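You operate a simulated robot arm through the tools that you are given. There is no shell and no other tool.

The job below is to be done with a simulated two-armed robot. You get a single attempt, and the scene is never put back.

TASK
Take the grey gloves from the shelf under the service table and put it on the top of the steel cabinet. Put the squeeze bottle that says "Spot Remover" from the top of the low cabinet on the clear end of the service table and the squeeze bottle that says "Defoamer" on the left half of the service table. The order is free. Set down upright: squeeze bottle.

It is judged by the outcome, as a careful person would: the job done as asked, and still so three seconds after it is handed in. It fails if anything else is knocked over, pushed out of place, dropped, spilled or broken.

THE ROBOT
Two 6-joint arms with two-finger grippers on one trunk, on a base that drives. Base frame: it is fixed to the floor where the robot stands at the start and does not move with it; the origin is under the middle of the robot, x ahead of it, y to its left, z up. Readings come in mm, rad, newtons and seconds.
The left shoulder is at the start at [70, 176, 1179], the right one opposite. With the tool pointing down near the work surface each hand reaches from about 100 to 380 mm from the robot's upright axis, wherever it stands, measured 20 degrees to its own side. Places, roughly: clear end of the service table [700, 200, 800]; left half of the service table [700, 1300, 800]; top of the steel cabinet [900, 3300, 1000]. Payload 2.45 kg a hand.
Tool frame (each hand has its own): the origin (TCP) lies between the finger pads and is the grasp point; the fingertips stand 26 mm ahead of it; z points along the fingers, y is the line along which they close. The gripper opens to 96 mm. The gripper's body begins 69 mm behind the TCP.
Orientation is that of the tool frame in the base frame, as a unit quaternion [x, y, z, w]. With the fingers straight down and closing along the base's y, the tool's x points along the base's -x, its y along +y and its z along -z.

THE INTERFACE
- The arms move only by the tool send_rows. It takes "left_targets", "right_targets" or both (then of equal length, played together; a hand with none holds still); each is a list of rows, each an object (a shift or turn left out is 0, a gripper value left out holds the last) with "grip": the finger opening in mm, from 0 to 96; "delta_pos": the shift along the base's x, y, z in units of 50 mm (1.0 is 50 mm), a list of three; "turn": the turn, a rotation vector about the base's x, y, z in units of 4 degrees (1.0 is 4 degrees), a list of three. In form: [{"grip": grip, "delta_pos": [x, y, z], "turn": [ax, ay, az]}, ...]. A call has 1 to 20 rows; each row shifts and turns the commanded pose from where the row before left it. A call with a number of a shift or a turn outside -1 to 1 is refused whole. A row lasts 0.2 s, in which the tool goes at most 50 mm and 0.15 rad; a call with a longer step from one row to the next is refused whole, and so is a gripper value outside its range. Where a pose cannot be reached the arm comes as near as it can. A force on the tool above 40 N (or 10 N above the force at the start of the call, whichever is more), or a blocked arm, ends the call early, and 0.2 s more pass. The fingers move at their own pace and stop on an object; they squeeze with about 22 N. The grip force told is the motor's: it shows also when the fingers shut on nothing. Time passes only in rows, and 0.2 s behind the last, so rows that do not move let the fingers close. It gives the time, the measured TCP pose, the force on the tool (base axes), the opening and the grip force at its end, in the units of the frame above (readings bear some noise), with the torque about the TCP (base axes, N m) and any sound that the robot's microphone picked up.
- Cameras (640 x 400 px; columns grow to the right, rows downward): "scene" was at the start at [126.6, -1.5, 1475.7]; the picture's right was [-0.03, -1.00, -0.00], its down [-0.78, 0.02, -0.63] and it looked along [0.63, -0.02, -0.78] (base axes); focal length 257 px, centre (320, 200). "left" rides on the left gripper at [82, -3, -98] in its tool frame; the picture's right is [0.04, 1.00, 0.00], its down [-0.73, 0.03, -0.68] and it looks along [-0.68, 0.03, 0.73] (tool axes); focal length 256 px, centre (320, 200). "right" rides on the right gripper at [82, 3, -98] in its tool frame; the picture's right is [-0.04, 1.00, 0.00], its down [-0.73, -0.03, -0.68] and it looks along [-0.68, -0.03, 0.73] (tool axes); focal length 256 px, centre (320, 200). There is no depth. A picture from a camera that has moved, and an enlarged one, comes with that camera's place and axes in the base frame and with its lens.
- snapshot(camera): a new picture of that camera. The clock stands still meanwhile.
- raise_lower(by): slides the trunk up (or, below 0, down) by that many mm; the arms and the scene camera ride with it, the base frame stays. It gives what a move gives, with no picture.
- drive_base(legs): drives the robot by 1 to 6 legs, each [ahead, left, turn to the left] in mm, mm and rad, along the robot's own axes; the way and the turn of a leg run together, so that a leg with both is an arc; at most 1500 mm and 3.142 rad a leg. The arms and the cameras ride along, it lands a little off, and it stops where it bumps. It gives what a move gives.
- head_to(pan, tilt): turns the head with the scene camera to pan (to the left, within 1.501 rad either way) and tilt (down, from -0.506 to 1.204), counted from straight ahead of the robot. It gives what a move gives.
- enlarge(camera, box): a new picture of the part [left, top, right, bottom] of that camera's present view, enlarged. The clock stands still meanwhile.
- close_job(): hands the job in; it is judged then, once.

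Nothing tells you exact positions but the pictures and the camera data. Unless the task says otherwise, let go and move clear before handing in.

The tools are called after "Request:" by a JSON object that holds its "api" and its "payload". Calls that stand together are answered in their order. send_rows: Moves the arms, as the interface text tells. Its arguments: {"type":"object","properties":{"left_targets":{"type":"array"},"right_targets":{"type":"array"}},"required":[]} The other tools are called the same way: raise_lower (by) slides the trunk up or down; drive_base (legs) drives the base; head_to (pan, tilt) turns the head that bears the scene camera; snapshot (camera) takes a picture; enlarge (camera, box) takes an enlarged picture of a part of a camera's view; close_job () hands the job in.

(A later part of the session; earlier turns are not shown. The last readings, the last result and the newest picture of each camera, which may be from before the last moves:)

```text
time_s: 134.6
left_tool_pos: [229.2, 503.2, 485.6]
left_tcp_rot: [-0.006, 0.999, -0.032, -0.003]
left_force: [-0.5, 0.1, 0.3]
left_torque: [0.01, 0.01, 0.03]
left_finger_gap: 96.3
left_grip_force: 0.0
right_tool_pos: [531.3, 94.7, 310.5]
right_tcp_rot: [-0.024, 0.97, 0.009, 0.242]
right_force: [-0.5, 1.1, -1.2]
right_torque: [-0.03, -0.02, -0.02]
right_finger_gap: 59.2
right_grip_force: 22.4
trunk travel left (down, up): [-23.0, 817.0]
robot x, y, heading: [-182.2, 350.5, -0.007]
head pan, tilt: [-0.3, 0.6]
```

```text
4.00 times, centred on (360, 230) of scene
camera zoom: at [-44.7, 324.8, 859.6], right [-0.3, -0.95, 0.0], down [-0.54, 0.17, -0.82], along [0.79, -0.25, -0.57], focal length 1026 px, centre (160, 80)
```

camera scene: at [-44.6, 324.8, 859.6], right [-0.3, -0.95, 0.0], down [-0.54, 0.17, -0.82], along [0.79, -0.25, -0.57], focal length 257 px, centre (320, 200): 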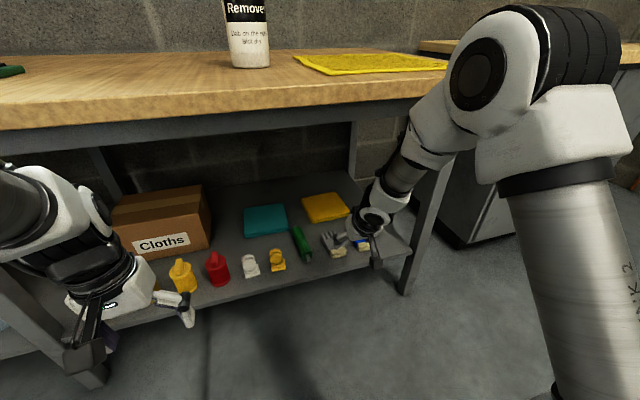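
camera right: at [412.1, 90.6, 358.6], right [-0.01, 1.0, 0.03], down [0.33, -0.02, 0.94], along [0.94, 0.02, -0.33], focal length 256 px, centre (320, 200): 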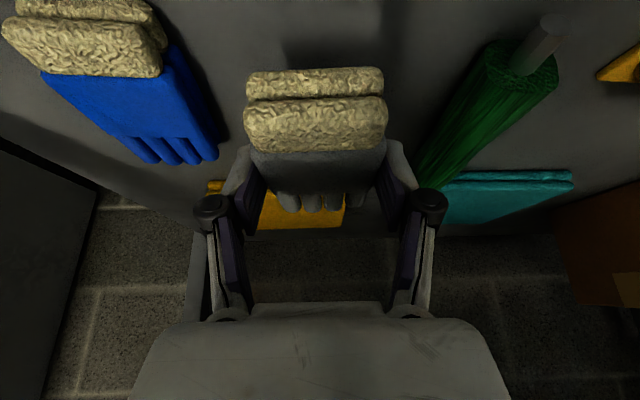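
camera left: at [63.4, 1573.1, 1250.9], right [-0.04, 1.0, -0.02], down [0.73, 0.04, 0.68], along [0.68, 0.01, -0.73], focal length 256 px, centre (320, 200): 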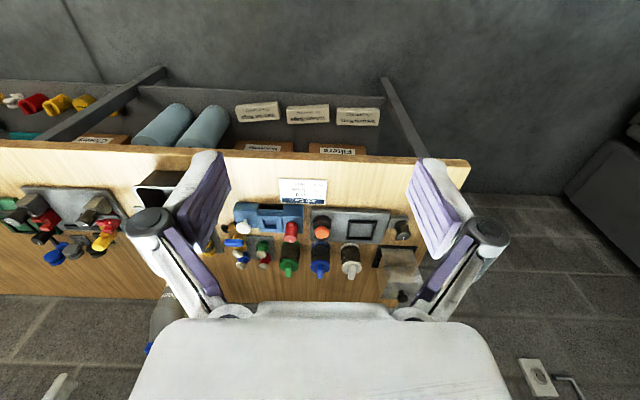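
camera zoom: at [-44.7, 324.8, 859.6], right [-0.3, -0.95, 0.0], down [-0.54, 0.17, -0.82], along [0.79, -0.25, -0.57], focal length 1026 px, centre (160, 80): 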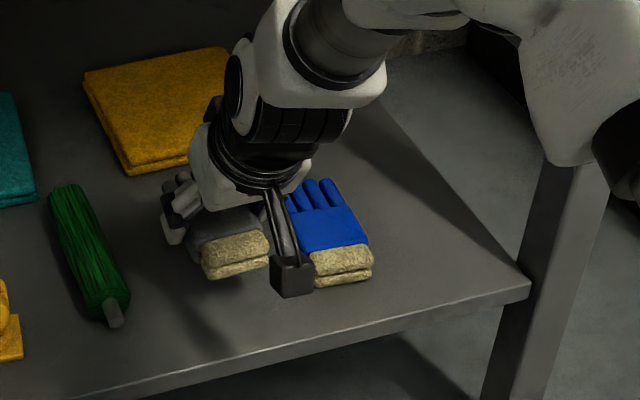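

The gloves are held and clear of the shelf. I raise a little more and back the robot straight out.

Request:
{"api": "send_rows", "payload": {"right_targets": [{"delta_pos": [0, 0, 0.4]}, {"delta_pos": [0, 0, 0.2]}, {}]}}

Request:
{"api": "drive_base", "payload": {"legs": [[-420, 0, 0]]}}

Request:
{"api": "snapshot", "payload": {"camera": "right"}}

Request:
{"api": "snapshot", "payload": {"camera": "scene"}}

```text
time_s: 135.4
left_tool_pos: [228.9, 503.1, 484.0]
left_tcp_rot: [-0.005, 0.999, -0.033, -0.003]
left_force: [-0.1, 0.9, 0.4]
left_torque: [0.01, 0.01, 0.03]
left_finger_gap: 95.9
left_grip_force: 0.0
right_tool_pos: [531.3, 95.1, 340.8]
right_tcp_rot: [-0.022, 0.97, 0.009, 0.242]
right_force: [0.2, -0.4, -0.9]
right_torque: [0.0, -0.02, -0.01]
right_finger_gap: 59.6
right_grip_force: 21.9
trunk travel left (down, up): [-23.0, 817.0]
robot x, y, heading: [-181.6, 349.5, -0.004]
head pan, tilt: [-0.3, 0.6]
```

```text
time_s: 137.7
left_tool_pos: [-119.6, 529.4, 484.4]
left_tcp_rot: [-0.024, 0.999, -0.034, 0.0]
left_force: [0.3, -0.6, -0.1]
left_torque: [-0.02, -0.04, 0.04]
left_finger_gap: 96.2
left_grip_force: 0.0
right_tool_pos: [197.9, 131.5, 340.1]
right_tcp_rot: [-0.042, 0.97, 0.013, 0.241]
right_force: [-0.6, -0.6, -1.6]
right_torque: [0.01, 0.03, -0.04]
right_finger_gap: 59.5
right_grip_force: 21.9
trunk travel left (down, up): [-23.0, 817.0]
robot x, y, heading: [-524.4, 357.8, 0.037]
head pan, tilt: [-0.3, 0.6]
stopped in leg 1: the robot was blocked; the commanded pose is now the measured one
```

```text
taken
camera right: at [79.2, 123.4, 388.8], right [-0.05, 1.0, 0.03], down [0.33, -0.01, 0.94], along [0.94, 0.06, -0.33], focal length 256 px, centre (320, 200)
```

right: 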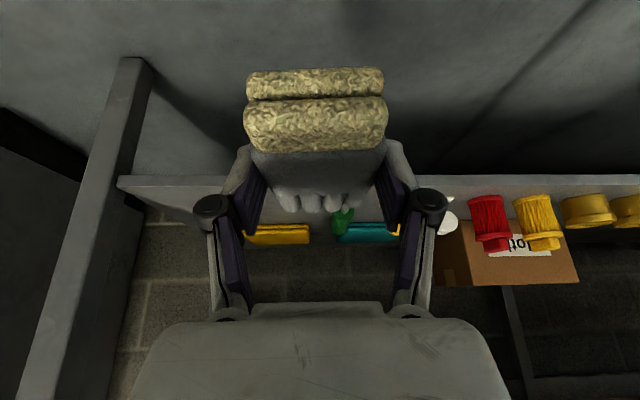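

```text
taken
camera scene: at [-386.3, 340.0, 859.6], right [-0.26, -0.96, 0.0], down [-0.55, 0.15, -0.82], along [0.8, -0.22, -0.57], focal length 257 px, centre (320, 200)
```

scene: 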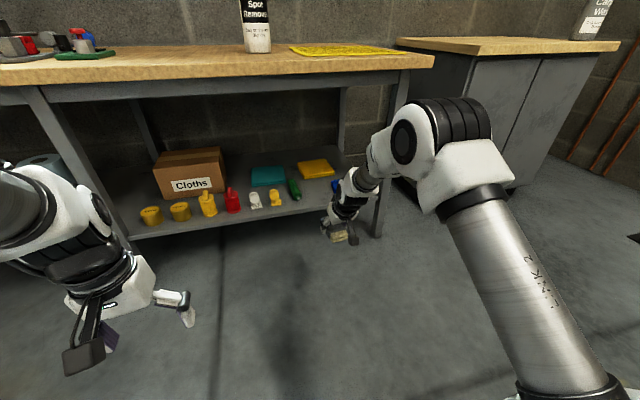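

The robot was blocked while backing up, so something stands behind it. I stop and look around before moving any further.

Request:
{"api": "head_to", "payload": {"pan": 1.5, "tilt": 0.5}}

Request:
{"api": "snapshot", "payload": {"camera": "scene"}}

Request:
{"api": "head_to", "payload": {"pan": -1.5, "tilt": 0.5}}

Request:
{"api": "snapshot", "payload": {"camera": "scene"}}

```text
time_s: 139.5
left_tool_pos: [-118.6, 528.2, 485.2]
left_tcp_rot: [-0.024, 0.999, -0.038, 0.0]
left_force: [0.9, 0.7, 0.1]
left_torque: [0.0, -0.04, 0.01]
left_finger_gap: 96.1
left_grip_force: 0.1
right_tool_pos: [198.2, 132.0, 340.0]
right_tcp_rot: [-0.04, 0.969, 0.012, 0.243]
right_force: [0.6, -0.1, -0.8]
right_torque: [0.0, 0.02, 0.0]
right_finger_gap: 59.3
right_grip_force: 21.9
trunk travel left (down, up): [-23.0, 817.0]
robot x, y, heading: [-517.2, 358.6, 0.038]
head pan, tilt: [1.499, 0.499]
```

```text
taken
camera scene: at [-382.8, 352.2, 862.9], right [-0.12, -0.99, 0.0], down [-0.53, 0.07, -0.85], along [0.84, -0.1, -0.53], focal length 257 px, centre (320, 200)
```

scene: 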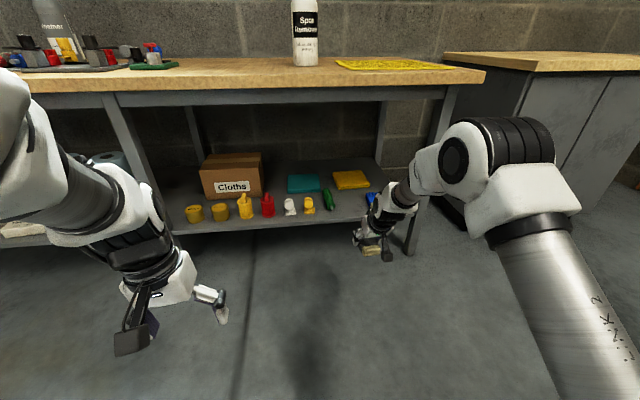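

```text
time_s: 142.1
left_tool_pos: [-119.0, 528.5, 485.2]
left_tcp_rot: [-0.024, 0.999, -0.035, 0.001]
left_force: [0.6, 0.6, 0.1]
left_torque: [-0.02, -0.03, -0.01]
left_finger_gap: 96.2
left_grip_force: 0.0
right_tool_pos: [198.3, 131.2, 340.9]
right_tcp_rot: [-0.041, 0.969, 0.014, 0.242]
right_force: [0.0, -0.4, -1.0]
right_torque: [-0.01, 0.04, 0.0]
right_finger_gap: 59.3
right_grip_force: 21.7
trunk travel left (down, up): [-23.0, 817.0]
robot x, y, heading: [-523.1, 358.7, 0.032]
head pan, tilt: [-1.499, 0.499]
```

```text
taken
camera scene: at [-462.0, 272.7, 868.7], right [-0.99, -0.11, 0.0], down [-0.05, 0.48, -0.88], along [0.09, -0.87, -0.48], focal length 257 px, centre (320, 200)
```

scene: 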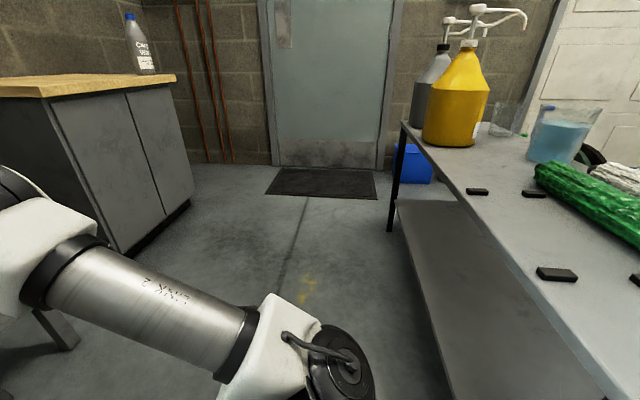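

There is a second bench behind the robot, which I touched with the back. I move forward a little to clear it, then raise the trunk and check the bench.

Request:
{"api": "drive_base", "payload": {"legs": [[80, 0, -0.03]]}}

Request:
{"api": "snapshot", "payload": {"camera": "scene"}}

```text
time_s: 143.1
left_tool_pos: [-35.7, 518.8, 484.2]
left_tcp_rot: [-0.009, 0.999, -0.034, 0.0]
left_force: [-0.9, 0.3, -0.9]
left_torque: [-0.01, 0.0, 0.03]
left_finger_gap: 96.1
left_grip_force: 0.1
right_tool_pos: [271.1, 111.7, 340.0]
right_tcp_rot: [-0.027, 0.97, 0.01, 0.243]
right_force: [0.0, -0.5, -1.5]
right_torque: [0.03, 0.01, -0.04]
right_finger_gap: 59.3
right_grip_force: 22.2
trunk travel left (down, up): [-23.0, 817.0]
robot x, y, heading: [-438.0, 359.9, 0.004]
head pan, tilt: [-1.499, 0.499]
```

```text
taken
camera scene: at [-384.5, 272.4, 868.7], right [-1.0, -0.08, 0.0], down [-0.04, 0.48, -0.88], along [0.07, -0.88, -0.48], focal length 257 px, centre (320, 200)
```

scene: 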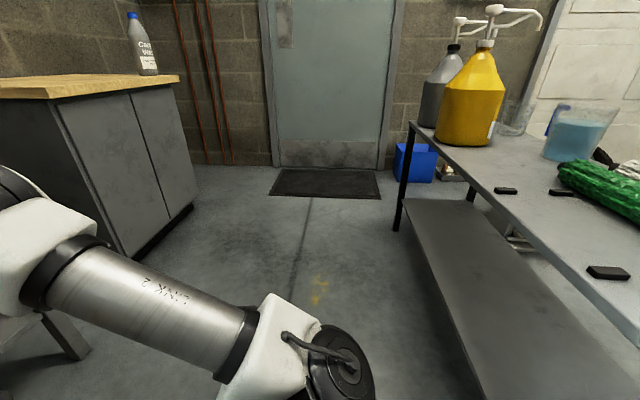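

The bench things stand as before. I retract the gloves from the table front before raising the trunk.

Request:
{"api": "send_rows", "payload": {"right_targets": [{"delta_pos": [-0.6, 0, 0.1]}, {"delta_pos": [-0.6, 0, 0.1]}, {"delta_pos": [-0.6, 0, 0.1]}, {"delta_pos": [-0.6, 0, 0.1]}, {"delta_pos": [-0.4, 0, 0.1]}, {}]}}

Request:
{"api": "raise_lower", "payload": {"by": 660}}

Request:
{"api": "snapshot", "payload": {"camera": "scene"}}

Request:
{"api": "snapshot", "payload": {"camera": "right"}}

```text
time_s: 144.5
left_tool_pos: [-33.7, 518.9, 484.1]
left_tcp_rot: [-0.008, 0.999, -0.034, -0.001]
left_force: [0.2, 0.5, 0.0]
left_torque: [0.02, -0.05, 0.0]
left_finger_gap: 96.1
left_grip_force: 0.0
right_tool_pos: [162.2, 114.6, 359.4]
right_tcp_rot: [-0.027, 0.97, 0.014, 0.241]
right_force: [-0.5, 0.3, -1.3]
right_torque: [-0.03, -0.01, 0.01]
right_finger_gap: 59.5
right_grip_force: 22.2
right hand out of reach, approached as far as the arm can: row 4, 5
trunk travel left (down, up): [-23.0, 817.0]
robot x, y, heading: [-440.4, 361.9, 0.005]
head pan, tilt: [-1.499, 0.499]
```

```text
refused: 660 is not a number from -400 to 400
```

```text
taken
camera scene: at [-384.5, 272.5, 868.7], right [-1.0, -0.07, 0.0], down [-0.04, 0.48, -0.88], along [0.07, -0.88, -0.48], focal length 257 px, centre (320, 200)
```

scene: 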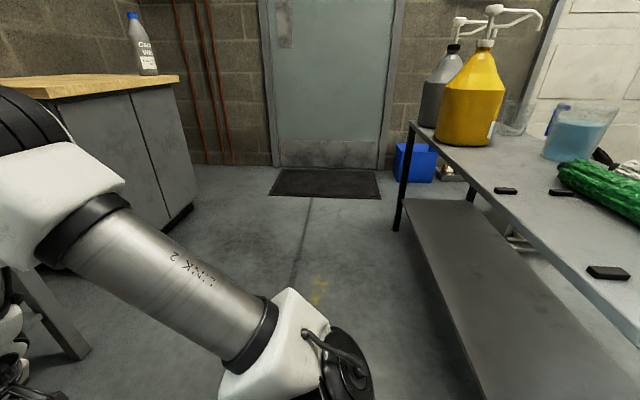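

```text
taken
camera right: at [44.4, 108.7, 408.3], right [-0.03, 1.0, 0.03], down [0.33, -0.02, 0.94], along [0.94, 0.03, -0.33], focal length 256 px, centre (320, 200)
```

right: 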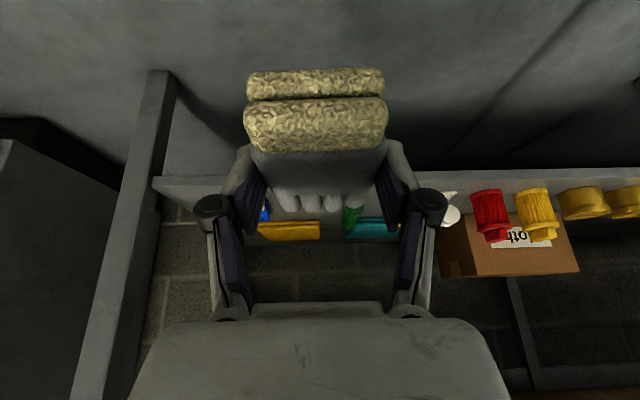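

Now there is enough clearance. I raise the trunk in two steps.

Request:
{"api": "raise_lower", "payload": {"by": 400}}

Request:
{"api": "raise_lower", "payload": {"by": 330}}

Request:
{"api": "head_to", "payload": {"pan": -1.5, "tilt": 0.7}}

Request:
{"api": "snapshot", "payload": {"camera": "scene"}}

Request:
{"api": "head_to", "payload": {"pan": 1.45, "tilt": 0.6}}

Request:
{"api": "snapshot", "payload": {"camera": "scene"}}

```text
time_s: 148.4
left_tool_pos: [-34.1, 516.5, 884.0]
left_tcp_rot: [-0.009, 0.999, -0.034, 0.0]
left_force: [-0.2, -0.3, 0.5]
left_torque: [0.01, 0.0, 0.02]
left_finger_gap: 96.1
left_grip_force: 0.0
right_tool_pos: [162.2, 114.2, 759.9]
right_tcp_rot: [-0.027, 0.97, 0.014, 0.241]
right_force: [0.2, 0.3, -0.9]
right_torque: [-0.02, 0.02, 0.0]
right_finger_gap: 59.4
right_grip_force: 22.0
trunk travel left (down, up): [-423.0, 417.0]
robot x, y, heading: [-442.6, 360.3, 0.002]
head pan, tilt: [-1.499, 0.499]
```

```text
time_s: 151.6
left_tool_pos: [-34.5, 518.0, 1214.0]
left_tcp_rot: [-0.009, 0.999, -0.034, -0.001]
left_force: [-0.1, 0.3, -0.7]
left_torque: [0.03, 0.03, 0.01]
left_finger_gap: 96.1
left_grip_force: 0.1
right_tool_pos: [163.4, 114.8, 1089.7]
right_tcp_rot: [-0.028, 0.97, 0.015, 0.241]
right_force: [0.3, 0.0, -1.3]
right_torque: [0.01, 0.04, 0.02]
right_finger_gap: 59.5
right_grip_force: 22.1
trunk travel left (down, up): [-753.0, 87.0]
robot x, y, heading: [-435.3, 363.6, 0.005]
head pan, tilt: [-1.499, 0.499]
```

```text
time_s: 152.3
left_tool_pos: [-34.5, 518.0, 1213.4]
left_tcp_rot: [-0.009, 0.999, -0.034, -0.001]
left_force: [0.1, -0.5, 0.4]
left_torque: [0.0, -0.01, 0.01]
left_finger_gap: 96.0
left_grip_force: 0.0
right_tool_pos: [163.5, 115.2, 1088.6]
right_tcp_rot: [-0.027, 0.97, 0.015, 0.242]
right_force: [0.5, -0.3, -0.8]
right_torque: [-0.02, 0.01, 0.02]
right_finger_gap: 59.3
right_grip_force: 21.9
trunk travel left (down, up): [-753.0, 87.0]
robot x, y, heading: [-442.3, 362.5, 0.0]
head pan, tilt: [-1.499, 0.7]
```

```text
taken
camera scene: at [-384.7, 278.4, 1581.1], right [-1.0, -0.07, 0.0], down [-0.05, 0.64, -0.77], along [0.06, -0.76, -0.64], focal length 257 px, centre (320, 200)
```

scene: 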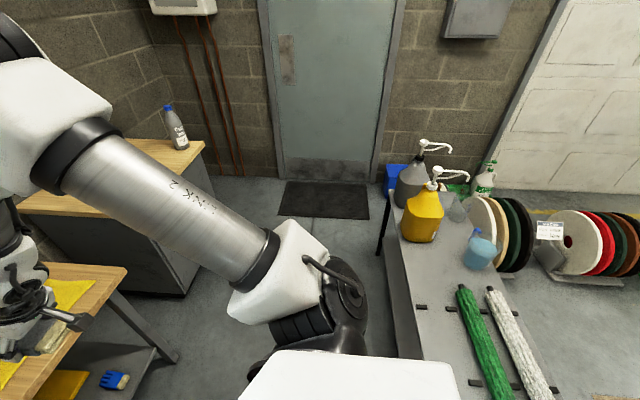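

```text
time_s: 154.9
left_tool_pos: [-33.9, 517.8, 1215.3]
left_tcp_rot: [-0.01, 0.999, -0.038, -0.001]
left_force: [-0.7, 0.2, 0.1]
left_torque: [-0.01, -0.02, -0.01]
left_finger_gap: 95.9
left_grip_force: 0.1
right_tool_pos: [163.1, 113.6, 1088.7]
right_tcp_rot: [-0.026, 0.97, 0.014, 0.242]
right_force: [0.1, -0.2, 0.2]
right_torque: [0.0, 0.0, 0.01]
right_finger_gap: 59.4
right_grip_force: 21.8
trunk travel left (down, up): [-753.0, 87.0]
robot x, y, heading: [-437.6, 357.9, -0.002]
head pan, tilt: [1.45, 0.6]
```

```text
taken
camera scene: at [-305.1, 350.2, 1585.9], right [-0.15, -0.99, 0.0], down [-0.59, 0.09, -0.8], along [0.79, -0.12, -0.6], focal length 257 px, centre (320, 200)
```

scene: 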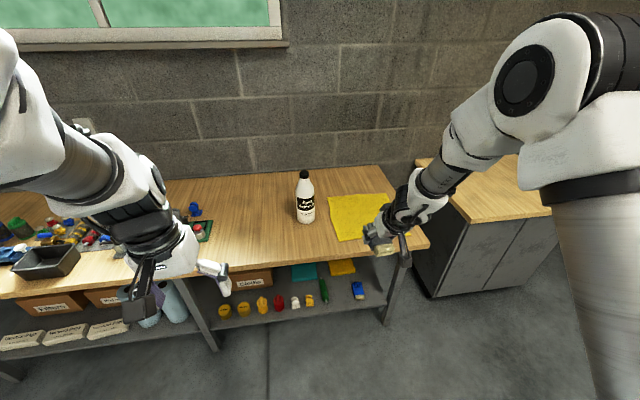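

Request:
{"api": "snapshot", "payload": {"camera": "scene"}}

```text
taken
camera scene: at [-305.1, 350.2, 1585.9], right [-0.15, -0.99, 0.0], down [-0.59, 0.09, -0.8], along [0.79, -0.12, -0.6], focal length 257 px, centre (320, 200)
```

scene: 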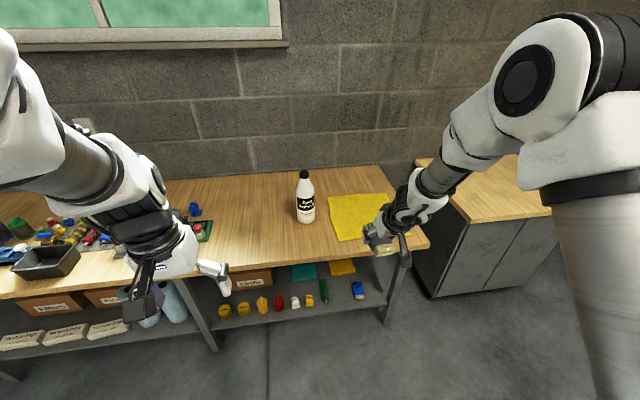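

Request:
{"api": "head_to", "payload": {"pan": 1.45, "tilt": 0.6}}

Request:
{"api": "snapshot", "payload": {"camera": "scene"}}

```text
time_s: 155.5
left_tool_pos: [-34.6, 518.7, 1214.9]
left_tcp_rot: [-0.009, 0.999, -0.037, -0.001]
left_force: [0.5, -0.3, -0.2]
left_torque: [0.02, -0.01, 0.03]
left_finger_gap: 96.3
left_grip_force: 0.0
right_tool_pos: [162.9, 115.2, 1090.1]
right_tcp_rot: [-0.028, 0.97, 0.015, 0.242]
right_force: [0.2, 0.4, -1.1]
right_torque: [0.02, 0.04, -0.01]
right_finger_gap: 59.6
right_grip_force: 21.8
trunk travel left (down, up): [-753.0, 87.0]
robot x, y, heading: [-440.3, 361.4, 0.001]
head pan, tilt: [1.45, 0.6]
```

```text
taken
camera scene: at [-304.9, 350.3, 1586.2], right [-0.15, -0.99, 0.0], down [-0.59, 0.09, -0.8], along [0.79, -0.12, -0.6], focal length 257 px, centre (320, 200)
```

scene: 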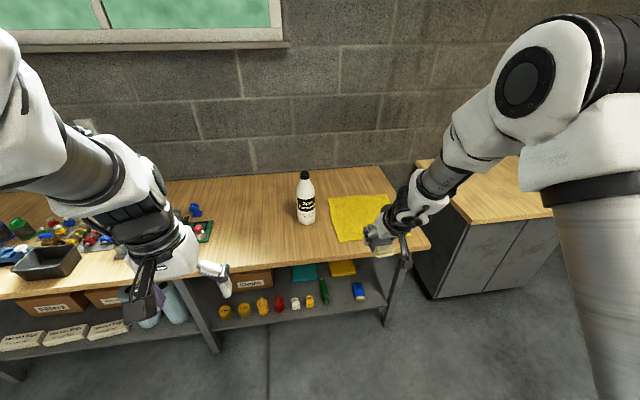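

The head is blocked on its way left, probably by the folded left arm. I turn the head back and move the left hand forward to free it.

Request:
{"api": "head_to", "payload": {"pan": -0.2, "tilt": 0.6}}

Request:
{"api": "send_rows", "payload": {"left_targets": [{"delta_pos": [0.7, 0, 0]}, {"delta_pos": [0.7, 0, 0]}, {"delta_pos": [0.7, 0, 0]}, {"delta_pos": [0.7, 0, 0]}, {"delta_pos": [0.7, 0, 0]}, {}]}}

Request:
{"api": "head_to", "payload": {"pan": 0.6, "tilt": 0.6}}

Request:
{"api": "snapshot", "payload": {"camera": "scene"}}

```text
time_s: 157.2
left_tool_pos: [-34.6, 517.7, 1214.8]
left_tcp_rot: [-0.008, 0.999, -0.034, -0.001]
left_force: [0.0, 0.5, 0.0]
left_torque: [-0.01, -0.01, -0.02]
left_finger_gap: 95.9
left_grip_force: 0.1
right_tool_pos: [163.2, 114.0, 1089.6]
right_tcp_rot: [-0.028, 0.97, 0.015, 0.242]
right_force: [0.0, 0.6, -1.5]
right_torque: [0.0, 0.03, 0.02]
right_finger_gap: 59.2
right_grip_force: 22.2
trunk travel left (down, up): [-753.0, 87.0]
robot x, y, heading: [-442.9, 365.3, 0.003]
head pan, tilt: [-0.201, 0.6]
```

```text
time_s: 158.6
left_tool_pos: [140.7, 517.5, 1216.2]
left_tcp_rot: [-0.009, 0.999, -0.034, -0.001]
left_force: [-1.4, -0.6, 0.3]
left_torque: [0.04, -0.04, -0.01]
left_finger_gap: 96.0
left_grip_force: 0.1
right_tool_pos: [162.5, 113.6, 1090.1]
right_tcp_rot: [-0.027, 0.97, 0.014, 0.242]
right_force: [0.0, -0.3, -0.4]
right_torque: [0.01, 0.02, 0.03]
right_finger_gap: 59.3
right_grip_force: 22.4
trunk travel left (down, up): [-753.0, 87.0]
robot x, y, heading: [-439.5, 358.8, 0.002]
head pan, tilt: [-0.201, 0.6]
```

```text
time_s: 159.8
left_tool_pos: [141.0, 518.7, 1215.5]
left_tcp_rot: [-0.009, 0.999, -0.034, -0.001]
left_force: [-0.4, 0.1, 0.1]
left_torque: [0.04, 0.0, -0.01]
left_finger_gap: 95.9
left_grip_force: 0.0
right_tool_pos: [163.3, 114.5, 1090.3]
right_tcp_rot: [-0.028, 0.97, 0.015, 0.241]
right_force: [0.2, 0.1, -1.3]
right_torque: [0.0, -0.03, 0.01]
right_finger_gap: 59.5
right_grip_force: 22.0
trunk travel left (down, up): [-753.0, 87.0]
robot x, y, heading: [-440.6, 362.1, 0.002]
head pan, tilt: [0.6, 0.6]
```

```text
taken
camera scene: at [-318.3, 413.2, 1589.6], right [0.57, -0.82, 0.0], down [-0.47, -0.32, -0.82], along [0.68, 0.47, -0.57], focal length 257 px, centre (320, 200)
```

scene: 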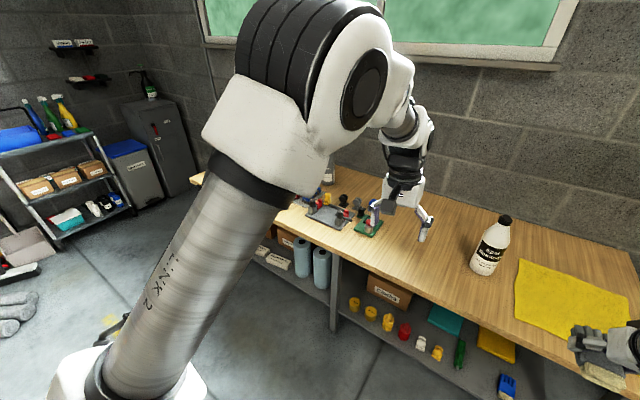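

Everything else is in place. Now I carry the gloves left along the table toward the steel cabinet, first raising the hands a bit more.

Request:
{"api": "raise_lower", "payload": {"by": 80}}

Request:
{"api": "drive_base", "payload": {"legs": [[150, 900, 0]]}}

Request:
{"api": "head_to", "payload": {"pan": 1.0, "tilt": 0.7}}

Request:
{"api": "snapshot", "payload": {"camera": "scene"}}

Request:
{"api": "snapshot", "payload": {"camera": "right"}}

```text
time_s: 160.9
left_tool_pos: [140.8, 518.1, 1294.9]
left_tcp_rot: [-0.008, 0.999, -0.034, -0.001]
left_force: [0.0, -0.4, 0.5]
left_torque: [0.03, 0.01, 0.0]
left_finger_gap: 96.1
left_grip_force: 0.0
right_tool_pos: [163.1, 116.0, 1169.7]
right_tcp_rot: [-0.027, 0.97, 0.015, 0.241]
right_force: [0.4, -0.3, -0.3]
right_torque: [-0.05, 0.03, 0.02]
right_finger_gap: 59.4
right_grip_force: 22.2
trunk travel left (down, up): [-833.0, 7.0]
robot x, y, heading: [-440.8, 358.2, 0.003]
head pan, tilt: [0.6, 0.6]
```

```text
time_s: 165.8
left_tool_pos: [294.0, 1422.9, 1294.6]
left_tcp_rot: [-0.005, 0.999, -0.035, 0.0]
left_force: [0.3, -0.5, -0.7]
left_torque: [-0.01, 0.02, 0.02]
left_finger_gap: 96.1
left_grip_force: 0.1
right_tool_pos: [311.7, 1018.3, 1168.1]
right_tcp_rot: [-0.023, 0.97, 0.013, 0.242]
right_force: [-0.2, 0.1, -1.1]
right_torque: [-0.05, 0.02, -0.01]
right_finger_gap: 59.4
right_grip_force: 22.1
trunk travel left (down, up): [-833.0, 7.0]
robot x, y, heading: [-292.9, 1271.8, -0.004]
head pan, tilt: [0.6, 0.6]
```

```text
time_s: 166.6
left_tool_pos: [294.5, 1423.0, 1294.3]
left_tcp_rot: [-0.004, 0.999, -0.034, 0.0]
left_force: [0.6, -0.2, 0.6]
left_torque: [-0.01, 0.05, 0.02]
left_finger_gap: 96.1
left_grip_force: 0.1
right_tool_pos: [312.3, 1018.8, 1169.5]
right_tcp_rot: [-0.023, 0.97, 0.013, 0.242]
right_force: [0.1, 0.5, -1.1]
right_torque: [0.03, 0.0, 0.0]
right_finger_gap: 59.4
right_grip_force: 22.2
trunk travel left (down, up): [-833.0, 7.0]
robot x, y, heading: [-290.8, 1277.2, -0.003]
head pan, tilt: [1.0, 0.7]
```

```text
taken
camera scene: at [-193.2, 1344.6, 1661.0], right [0.84, -0.55, 0.0], down [-0.35, -0.54, -0.76], along [0.42, 0.64, -0.64], focal length 257 px, centre (320, 200)
```

scene: 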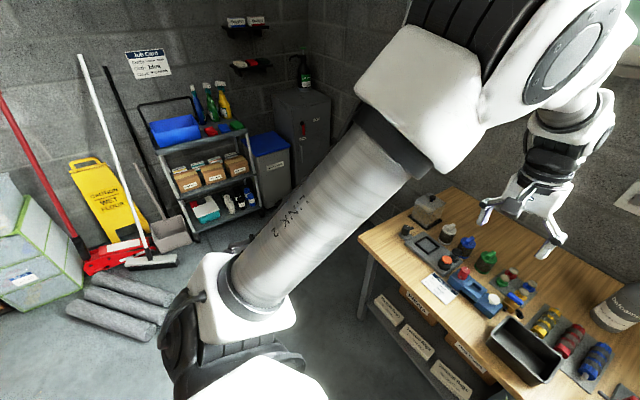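

```text
taken
camera right: at [194.0, 1014.9, 1218.3], right [-0.02, 1.0, 0.03], down [0.33, -0.03, 0.94], along [0.94, 0.03, -0.33], focal length 256 px, centre (320, 200)
```

right: 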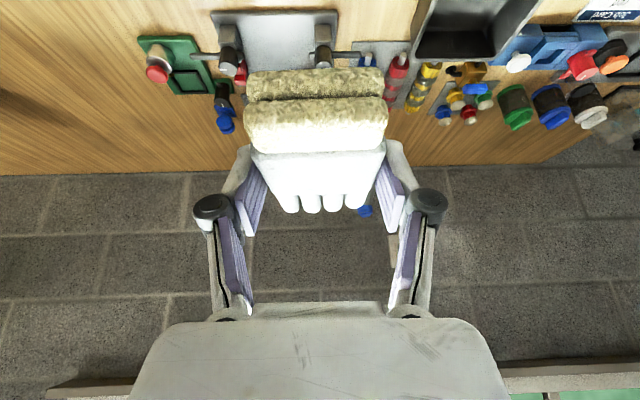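

The grey rolls on the floor reach to about x = -525, y 2400–2800, so I keep the robot further forward while passing the table's end.

Request:
{"api": "drive_base", "payload": {"legs": [[285, 1080, 0]]}}

Request:
{"api": "head_to", "payload": {"pan": 0.9, "tilt": 0.6}}

Request:
{"api": "snapshot", "payload": {"camera": "scene"}}

Request:
{"api": "head_to", "payload": {"pan": 1.5, "tilt": 0.8}}

Request:
{"api": "snapshot", "payload": {"camera": "scene"}}

```text
time_s: 172.3
left_tool_pos: [578.7, 2500.5, 1295.6]
left_tcp_rot: [-0.011, 0.999, -0.033, 0.0]
left_force: [0.3, 0.1, 0.2]
left_torque: [0.01, 0.02, -0.03]
left_finger_gap: 96.0
left_grip_force: 0.0
right_tool_pos: [601.7, 2096.2, 1169.0]
right_tcp_rot: [-0.03, 0.97, 0.016, 0.242]
right_force: [0.4, 0.2, -1.2]
right_torque: [-0.02, 0.02, -0.02]
right_finger_gap: 59.3
right_grip_force: 21.7
trunk travel left (down, up): [-833.0, 7.0]
robot x, y, heading: [-4.1, 2342.8, 0.009]
head pan, tilt: [1.0, 0.7]
```

```text
time_s: 173.0
left_tool_pos: [578.5, 2502.1, 1294.7]
left_tcp_rot: [-0.012, 0.999, -0.035, 0.0]
left_force: [-0.4, 0.1, 0.3]
left_torque: [-0.01, 0.0, 0.0]
left_finger_gap: 95.9
left_grip_force: 0.1
right_tool_pos: [603.2, 2097.6, 1171.0]
right_tcp_rot: [-0.03, 0.97, 0.015, 0.241]
right_force: [-0.2, -0.6, -1.5]
right_torque: [0.02, 0.0, -0.01]
right_finger_gap: 59.6
right_grip_force: 22.1
trunk travel left (down, up): [-833.0, 7.0]
robot x, y, heading: [-3.0, 2340.4, 0.009]
head pan, tilt: [0.901, 0.6]
```

```text
taken
camera scene: at [101.1, 2413.2, 1669.6], right [0.79, -0.61, 0.0], down [-0.35, -0.45, -0.82], along [0.51, 0.65, -0.57], focal length 257 px, centre (320, 200)
```

scene: 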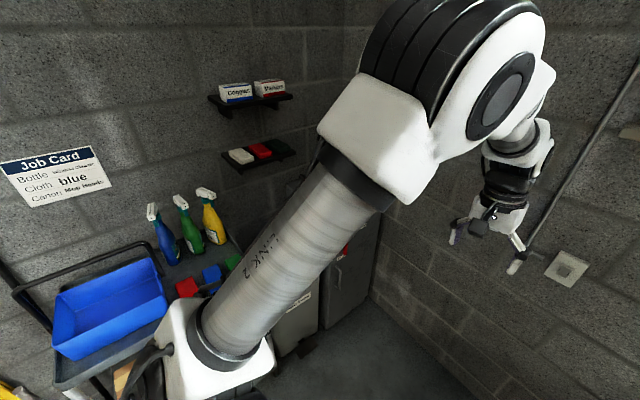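

```text
time_s: 174.0
left_tool_pos: [578.7, 2502.4, 1294.6]
left_tcp_rot: [-0.011, 0.999, -0.034, 0.0]
left_force: [0.2, -0.4, 1.0]
left_torque: [0.0, 0.02, -0.03]
left_finger_gap: 96.0
left_grip_force: 0.1
right_tool_pos: [604.0, 2097.0, 1169.6]
right_tcp_rot: [-0.03, 0.97, 0.015, 0.242]
right_force: [-0.4, 0.2, -1.5]
right_torque: [-0.03, 0.01, -0.02]
right_finger_gap: 59.4
right_grip_force: 22.0
trunk travel left (down, up): [-833.0, 7.0]
robot x, y, heading: [-3.7, 2342.9, 0.012]
head pan, tilt: [1.499, 0.799]
```

```text
taken
camera scene: at [52.0, 2423.9, 1652.8], right [1.0, -0.06, 0.0], down [-0.05, -0.72, -0.7], along [0.04, 0.7, -0.72], focal length 257 px, centre (320, 200)
```

scene: 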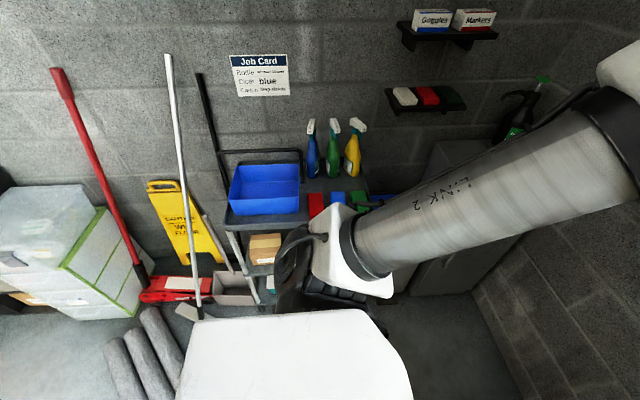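

The path is clear for turning here. I turn left to face the cart and cabinet.

Request:
{"api": "drive_base", "payload": {"legs": [[0, 0, 0.78]]}}

Request:
{"api": "head_to", "payload": {"pan": 0.0, "tilt": 0.6}}

Request:
{"api": "snapshot", "payload": {"camera": "scene"}}

```text
time_s: 176.4
left_tool_pos: [302.6, 2861.6, 1295.2]
left_tcp_rot: [-0.387, 0.921, -0.031, 0.012]
left_force: [0.0, 1.0, -0.1]
left_torque: [-0.02, 0.02, 0.0]
left_finger_gap: 96.0
left_grip_force: 0.0
right_tool_pos: [601.4, 2590.8, 1169.1]
right_tcp_rot: [-0.392, 0.887, 0.105, 0.218]
right_force: [0.1, 0.6, -1.3]
right_torque: [0.02, 0.01, 0.06]
right_finger_gap: 59.2
right_grip_force: 22.3
trunk travel left (down, up): [-833.0, 7.0]
robot x, y, heading: [-1.9, 2343.0, 0.78]
head pan, tilt: [1.499, 0.799]
```

```text
time_s: 178.0
left_tool_pos: [303.1, 2862.7, 1295.1]
left_tcp_rot: [-0.387, 0.921, -0.032, 0.013]
left_force: [0.5, 0.7, 0.3]
left_torque: [0.03, -0.01, -0.03]
left_finger_gap: 96.1
left_grip_force: 0.0
right_tool_pos: [601.7, 2591.4, 1168.7]
right_tcp_rot: [-0.393, 0.887, 0.105, 0.218]
right_force: [0.8, 1.9, -1.3]
right_torque: [-0.03, 0.02, 0.01]
right_finger_gap: 59.3
right_grip_force: 22.1
trunk travel left (down, up): [-833.0, 7.0]
robot x, y, heading: [-4.1, 2343.0, 0.783]
head pan, tilt: [0.0, 0.6]
```

```text
taken
camera scene: at [94.9, 2441.0, 1669.6], right [0.7, -0.71, 0.0], down [-0.4, -0.4, -0.82], along [0.59, 0.58, -0.57], focal length 257 px, centre (320, 200)
```

scene: 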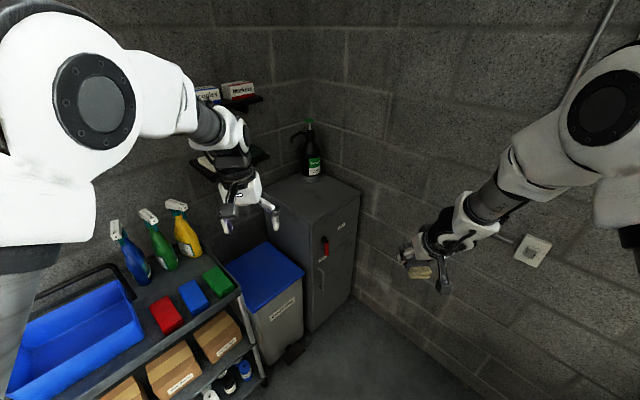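

I see the steel cabinet with a dark pump bottle at its back corner; the front-left part of its top (about x 640–970, y from 3050) is free. I finish the turn and strafe right.

Request:
{"api": "drive_base", "payload": {"legs": [[0, 0, 0.785], [0, -480, 0]]}}

Request:
{"api": "head_to", "payload": {"pan": -0.35, "tilt": 0.65}}

Request:
{"api": "snapshot", "payload": {"camera": "scene"}}

Request:
{"api": "snapshot", "payload": {"camera": "right"}}

```text
time_s: 182.9
left_tool_pos: [329.1, 2922.3, 1296.0]
left_tcp_rot: [0.707, -0.707, 0.024, -0.024]
left_force: [-0.6, -0.1, 0.5]
left_torque: [0.01, 0.0, 0.0]
left_finger_gap: 95.8
left_grip_force: 0.1
right_tool_pos: [733.1, 2938.1, 1169.0]
right_tcp_rot: [0.699, -0.673, -0.179, -0.162]
right_force: [-0.4, -0.3, -0.5]
right_torque: [-0.02, -0.01, 0.01]
right_finger_gap: 59.4
right_grip_force: 21.9
trunk travel left (down, up): [-833.0, 7.0]
robot x, y, heading: [477.0, 2337.1, 1.558]
head pan, tilt: [0.0, 0.6]
```

```text
time_s: 183.7
left_tool_pos: [330.8, 2923.9, 1294.9]
left_tcp_rot: [-0.706, 0.707, -0.024, 0.024]
left_force: [-0.3, -0.6, 0.2]
left_torque: [0.04, 0.01, 0.03]
left_finger_gap: 95.8
left_grip_force: 0.0
right_tool_pos: [736.3, 2937.9, 1170.5]
right_tcp_rot: [0.699, -0.672, -0.181, -0.162]
right_force: [0.0, 0.1, -0.4]
right_torque: [-0.04, -0.03, 0.03]
right_finger_gap: 59.5
right_grip_force: 22.5
trunk travel left (down, up): [-833.0, 7.0]
robot x, y, heading: [478.5, 2337.0, 1.555]
head pan, tilt: [-0.351, 0.649]
```

```text
taken
camera scene: at [509.3, 2469.3, 1665.3], right [0.93, -0.36, 0.0], down [-0.22, -0.57, -0.8], along [0.28, 0.74, -0.6], focal length 257 px, centre (320, 200)
```

scene: 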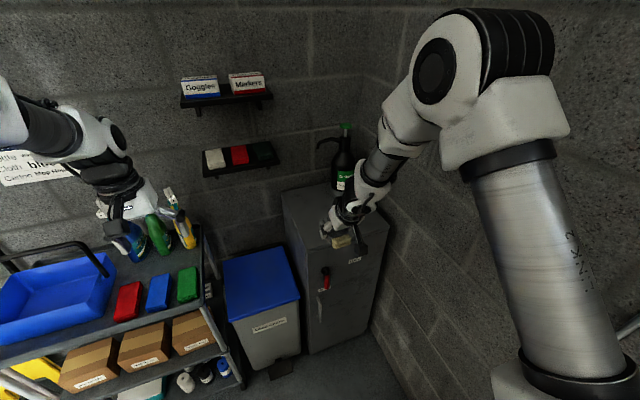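

```text
taken
camera right: at [737.5, 2818.6, 1218.1], right [-1.0, -0.01, 0.03], down [0.03, 0.33, 0.94], along [-0.02, 0.94, -0.33], focal length 256 px, centre (320, 200)
```

right: 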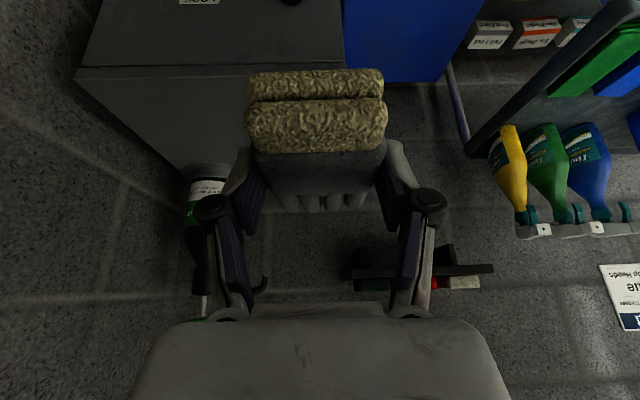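

Request:
{"api": "enlarge", "payload": {"camera": "scene", "box": [240, 150, 432, 270]}}

Request:
{"api": "enlarge", "payload": {"camera": "right", "box": [40, 0, 424, 240]}}

```text
3.33 times, centred on (336, 210) of scene
camera zoom: at [509.3, 2469.3, 1665.3], right [0.93, -0.36, 0.0], down [-0.22, -0.57, -0.8], along [0.28, 0.74, -0.6], focal length 855 px, centre (267, 167)
```

zoom: 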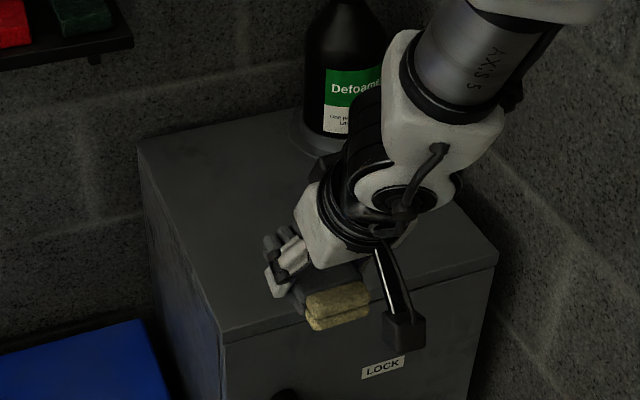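

```text
1.67 times, centred on (232, 120) of right
camera zoom: at [737.5, 2818.6, 1218.1], right [-1.0, -0.01, 0.03], down [0.03, 0.33, 0.94], along [-0.02, 0.94, -0.33], focal length 427 px, centre (467, 333)
```

zoom: 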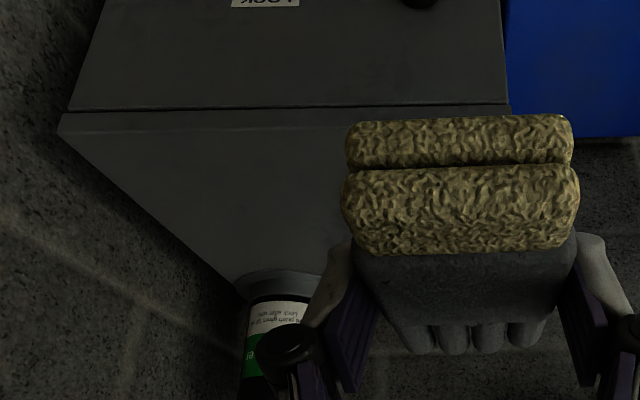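

The cabinet top is at z ≈ 948, x 690–1043, y 3078–3463, with a pump jug at its back right. I aim for about [800, 3200] on its front left part.

Request:
{"api": "drive_base", "payload": {"legs": [[200, -62, 0.014]]}}

Request:
{"api": "snapshot", "payload": {"camera": "right"}}

Request:
{"api": "snapshot", "payload": {"camera": "scene"}}

```text
time_s: 185.4
left_tool_pos: [383.7, 3116.5, 1298.6]
left_tcp_rot: [0.711, -0.702, 0.025, -0.025]
left_force: [-0.5, 0.1, -0.1]
left_torque: [0.03, -0.04, 0.0]
left_finger_gap: 96.0
left_grip_force: 0.1
right_tool_pos: [788.9, 3137.9, 1171.5]
right_tcp_rot: [0.704, -0.667, -0.181, -0.161]
right_force: [-0.9, -0.5, -1.2]
right_torque: [0.03, 0.01, 0.0]
right_finger_gap: 59.2
right_grip_force: 21.9
trunk travel left (down, up): [-833.0, 7.0]
robot x, y, heading: [539.2, 2535.3, 1.575]
head pan, tilt: [-0.351, 0.649]
```

```text
taken
camera right: at [792.2, 3017.8, 1220.0], right [-1.0, -0.02, 0.03], down [0.02, 0.33, 0.94], along [-0.03, 0.94, -0.33], focal length 256 px, centre (320, 200)
```

right: 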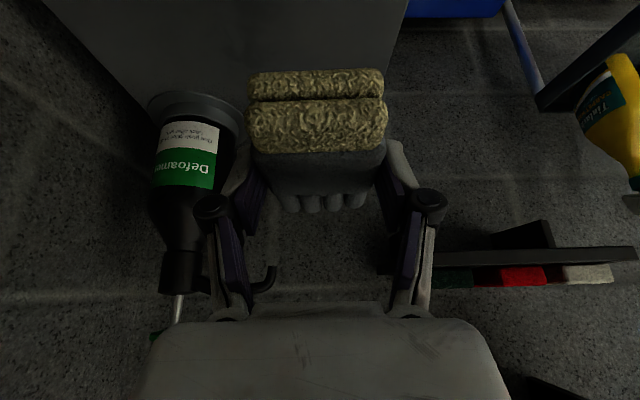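

```text
taken
camera scene: at [568.4, 2664.0, 1665.8], right [0.94, -0.34, 0.0], down [-0.21, -0.57, -0.8], along [0.27, 0.75, -0.6], focal length 257 px, centre (320, 200)
```

scene: 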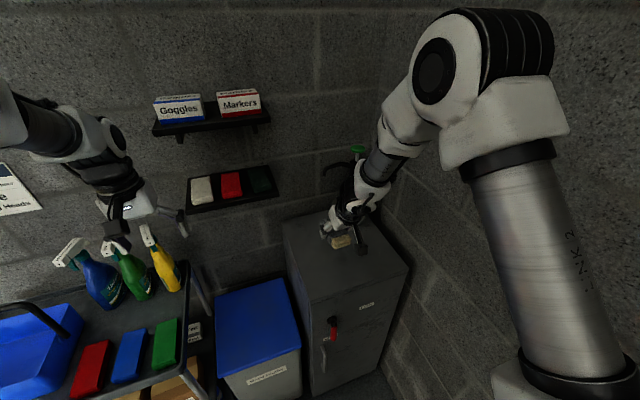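

The gloves are above the free part of the cabinet top. I extend slightly, lower the trunk, then feel for the surface.

Request:
{"api": "send_rows", "payload": {"right_targets": [{"delta_pos": [0.06, 0.5, 0]}, {"delta_pos": [0.06, 0.5, 0]}, {}]}}

Request:
{"api": "raise_lower", "payload": {"by": -150}}

Request:
{"api": "snapshot", "payload": {"camera": "right"}}

Request:
{"api": "enlarge", "payload": {"camera": "scene", "box": [240, 130, 432, 250]}}

```text
time_s: 186.2
left_tool_pos: [386.5, 3121.5, 1294.3]
left_tcp_rot: [0.712, -0.702, 0.025, -0.023]
left_force: [-0.1, -0.1, -0.3]
left_torque: [-0.03, 0.02, 0.0]
left_finger_gap: 96.1
left_grip_force: 0.0
right_tool_pos: [793.2, 3179.3, 1168.9]
right_tcp_rot: [0.704, -0.668, -0.18, -0.16]
right_force: [0.6, 0.0, -1.5]
right_torque: [-0.03, -0.01, 0.01]
right_finger_gap: 59.3
right_grip_force: 22.4
right hand out of reach, approached as far as the arm can: row 1
trunk travel left (down, up): [-833.0, 7.0]
robot x, y, heading: [539.8, 2537.3, 1.574]
head pan, tilt: [-0.351, 0.649]
```

```text
time_s: 187.9
left_tool_pos: [385.7, 3119.3, 1145.3]
left_tcp_rot: [0.711, -0.702, 0.025, -0.023]
left_force: [0.0, 0.1, 0.0]
left_torque: [0.01, -0.05, 0.02]
left_finger_gap: 96.0
left_grip_force: 0.1
right_tool_pos: [792.6, 3178.8, 1020.1]
right_tcp_rot: [0.705, -0.667, -0.181, -0.161]
right_force: [0.6, -0.3, -0.7]
right_torque: [0.0, 0.01, 0.01]
right_finger_gap: 59.2
right_grip_force: 21.4
trunk travel left (down, up): [-683.0, 157.0]
robot x, y, heading: [541.2, 2535.2, 1.572]
head pan, tilt: [-0.351, 0.649]
```

```text
taken
camera right: at [796.2, 3058.7, 1068.7], right [-1.0, -0.02, 0.03], down [0.02, 0.33, 0.94], along [-0.03, 0.94, -0.33], focal length 256 px, centre (320, 200)
```

right: 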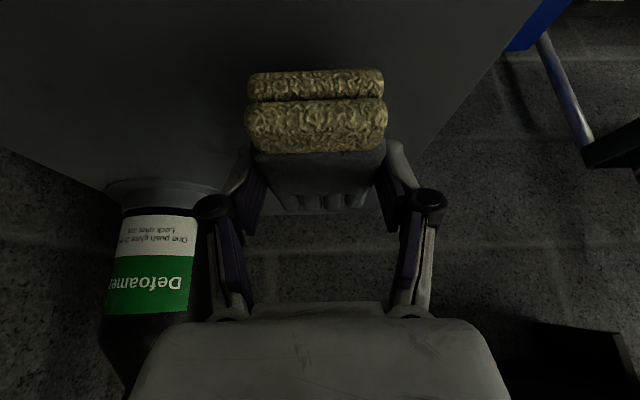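

```text
3.33 times, centred on (336, 190) of scene
camera zoom: at [569.7, 2668.5, 1515.4], right [0.94, -0.34, 0.0], down [-0.21, -0.57, -0.8], along [0.27, 0.75, -0.6], focal length 855 px, centre (267, 233)
```

zoom: 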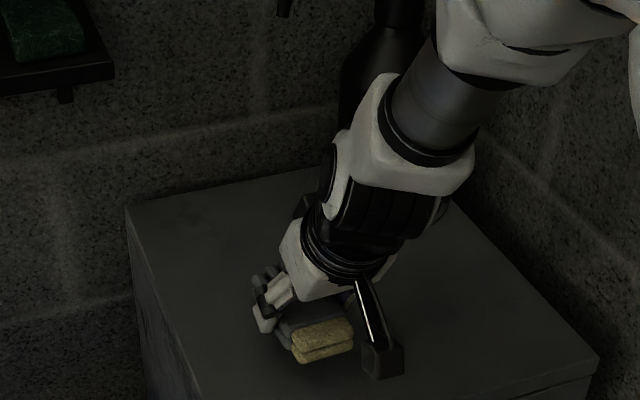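

The gloves are about 40 mm above the top. I lower in small steps until they touch.

Request:
{"api": "send_rows", "payload": {"right_targets": [{"delta_pos": [0, 0, -0.25]}, {"delta_pos": [0, 0, -0.2]}, {"delta_pos": [0, 0, -0.1]}, {}]}}

Request:
{"api": "send_rows", "payload": {"right_targets": [{"delta_pos": [0, 0, -0.05]}, {"delta_pos": [0, 0, -0.05]}, {}]}}

Request:
{"api": "enlarge", "payload": {"camera": "scene", "box": [280, 180, 408, 260]}}

```text
time_s: 188.9
left_tool_pos: [385.7, 3120.1, 1146.2]
left_tcp_rot: [0.711, -0.702, 0.025, -0.024]
left_force: [-0.3, 0.0, -0.7]
left_torque: [-0.05, -0.01, 0.03]
left_finger_gap: 95.9
left_grip_force: 0.1
right_tool_pos: [793.4, 3178.3, 993.1]
right_tcp_rot: [0.704, -0.668, -0.181, -0.161]
right_force: [0.1, -0.8, -0.3]
right_torque: [0.0, -0.02, -0.01]
right_finger_gap: 59.5
right_grip_force: 22.2
trunk travel left (down, up): [-683.0, 157.0]
robot x, y, heading: [542.1, 2533.9, 1.574]
head pan, tilt: [-0.351, 0.649]
```

```text
time_s: 189.7
left_tool_pos: [384.6, 3120.2, 1144.8]
left_tcp_rot: [0.712, -0.702, 0.024, -0.024]
left_force: [0.2, 0.3, 0.1]
left_torque: [0.0, 0.0, 0.0]
left_finger_gap: 96.0
left_grip_force: 0.0
right_tool_pos: [793.2, 3178.3, 987.7]
right_tcp_rot: [0.704, -0.668, -0.181, -0.16]
right_force: [-0.7, 0.1, -1.4]
right_torque: [-0.02, 0.01, 0.01]
right_finger_gap: 59.1
right_grip_force: 21.9
trunk travel left (down, up): [-683.0, 157.0]
robot x, y, heading: [535.2, 2534.1, 1.571]
head pan, tilt: [-0.351, 0.649]
```

```text
5.00 times, centred on (344, 220) of scene
camera zoom: at [569.7, 2668.4, 1515.4], right [0.94, -0.34, 0.0], down [-0.21, -0.57, -0.8], along [0.27, 0.75, -0.6], focal length 1283 px, centre (200, 100)
```

zoom: 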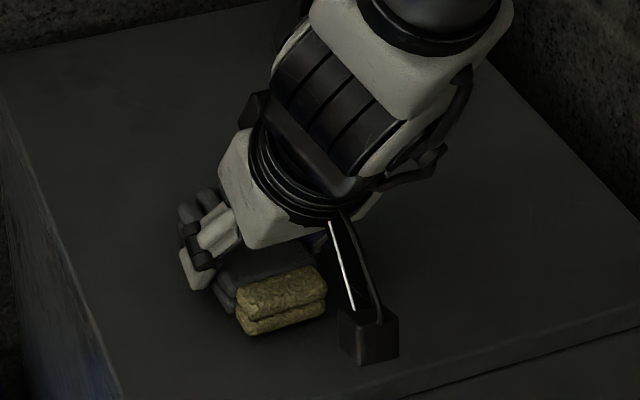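

Request:
{"api": "send_rows", "payload": {"right_targets": [{"delta_pos": [0, 0, -0.04]}, {"delta_pos": [0, 0, -0.04]}, {}]}}

Request:
{"api": "send_rows", "payload": {"right_targets": [{"delta_pos": [0, 0, -0.04]}, {"delta_pos": [0, 0, -0.04]}, {}]}}

```text
time_s: 190.5
left_tool_pos: [386.6, 3120.0, 1145.7]
left_tcp_rot: [0.712, -0.702, 0.026, -0.024]
left_force: [0.6, 0.4, 0.3]
left_torque: [-0.02, 0.01, -0.03]
left_finger_gap: 96.0
left_grip_force: 0.0
right_tool_pos: [792.0, 3177.5, 984.0]
right_tcp_rot: [0.704, -0.668, -0.181, -0.16]
right_force: [-0.1, -0.2, 0.1]
right_torque: [0.0, -0.02, 0.02]
right_finger_gap: 59.4
right_grip_force: 22.4
trunk travel left (down, up): [-683.0, 157.0]
robot x, y, heading: [536.8, 2536.5, 1.568]
head pan, tilt: [-0.351, 0.649]
```

```text
time_s: 191.3
left_tool_pos: [385.3, 3120.3, 1146.1]
left_tcp_rot: [0.712, -0.702, 0.025, -0.024]
left_force: [-0.1, 0.4, -0.8]
left_torque: [0.01, 0.0, 0.04]
left_finger_gap: 96.1
left_grip_force: 0.2
right_tool_pos: [792.4, 3177.6, 981.6]
right_tcp_rot: [0.704, -0.668, -0.181, -0.161]
right_force: [1.5, 0.6, 5.6]
right_torque: [-0.25, -0.22, 0.02]
right_finger_gap: 59.5
right_grip_force: 22.0
trunk travel left (down, up): [-683.0, 157.0]
robot x, y, heading: [540.4, 2539.5, 1.577]
head pan, tilt: [-0.351, 0.649]
```

The gloves rest on the cabinet top. I open the fingers and go straight up.

Request:
{"api": "send_rows", "payload": {"right_targets": [{"grip": 70}, {"grip": 80}, {"grip": 84}, {}]}}

Request:
{"api": "send_rows", "payload": {"right_targets": [{"delta_pos": [0, 0, 0.2]}, {"delta_pos": [0, -0.05, 0.4]}, {"delta_pos": [0, -0.1, 0.7]}, {"delta_pos": [0, -0.2, 0.7]}, {}]}}

Request:
{"api": "snapshot", "payload": {"camera": "right"}}

Request:
{"api": "snapshot", "payload": {"camera": "scene"}}

```text
time_s: 192.3
left_tool_pos: [384.4, 3118.9, 1146.0]
left_tcp_rot: [0.711, -0.702, 0.025, -0.024]
left_force: [0.4, 0.3, 0.9]
left_torque: [-0.02, -0.01, 0.0]
left_finger_gap: 96.2
left_grip_force: 0.0
right_tool_pos: [792.2, 3178.4, 979.7]
right_tcp_rot: [0.704, -0.667, -0.182, -0.16]
right_force: [0.7, -0.5, 0.3]
right_torque: [-0.01, 0.0, -0.01]
right_finger_gap: 83.9
right_grip_force: 0.1
trunk travel left (down, up): [-683.0, 157.0]
robot x, y, heading: [542.0, 2537.1, 1.575]
head pan, tilt: [-0.351, 0.649]
```

```text
time_s: 193.5
left_tool_pos: [387.2, 3120.4, 1144.1]
left_tcp_rot: [0.712, -0.702, 0.025, -0.024]
left_force: [0.4, 0.6, 1.0]
left_torque: [0.01, 0.03, -0.04]
left_finger_gap: 96.0
left_grip_force: 0.0
right_tool_pos: [791.9, 3162.5, 1067.1]
right_tcp_rot: [0.705, -0.667, -0.181, -0.16]
right_force: [-0.4, -0.1, 0.0]
right_torque: [0.02, 0.0, 0.01]
right_finger_gap: 83.8
right_grip_force: 0.0
right hand out of reach, approached as far as the arm can: row 1, 2
trunk travel left (down, up): [-683.0, 157.0]
robot x, y, heading: [538.9, 2536.5, 1.575]
head pan, tilt: [-0.351, 0.649]
```

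```text
taken
camera right: at [796.1, 3042.5, 1116.9], right [-1.0, -0.02, 0.03], down [0.03, 0.33, 0.94], along [-0.03, 0.94, -0.33], focal length 256 px, centre (320, 200)
```

right: 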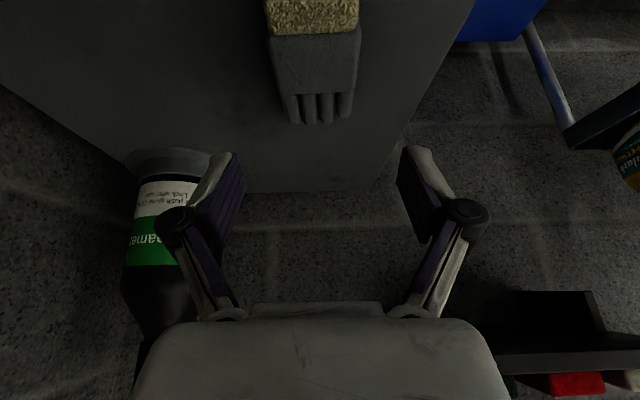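

```text
taken
camera scene: at [569.9, 2669.7, 1515.2], right [0.94, -0.34, 0.0], down [-0.21, -0.57, -0.8], along [0.27, 0.75, -0.61], focal length 257 px, centre (320, 200)
```

scene: 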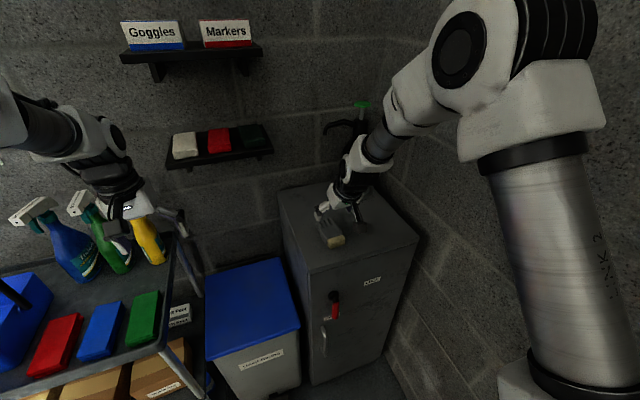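

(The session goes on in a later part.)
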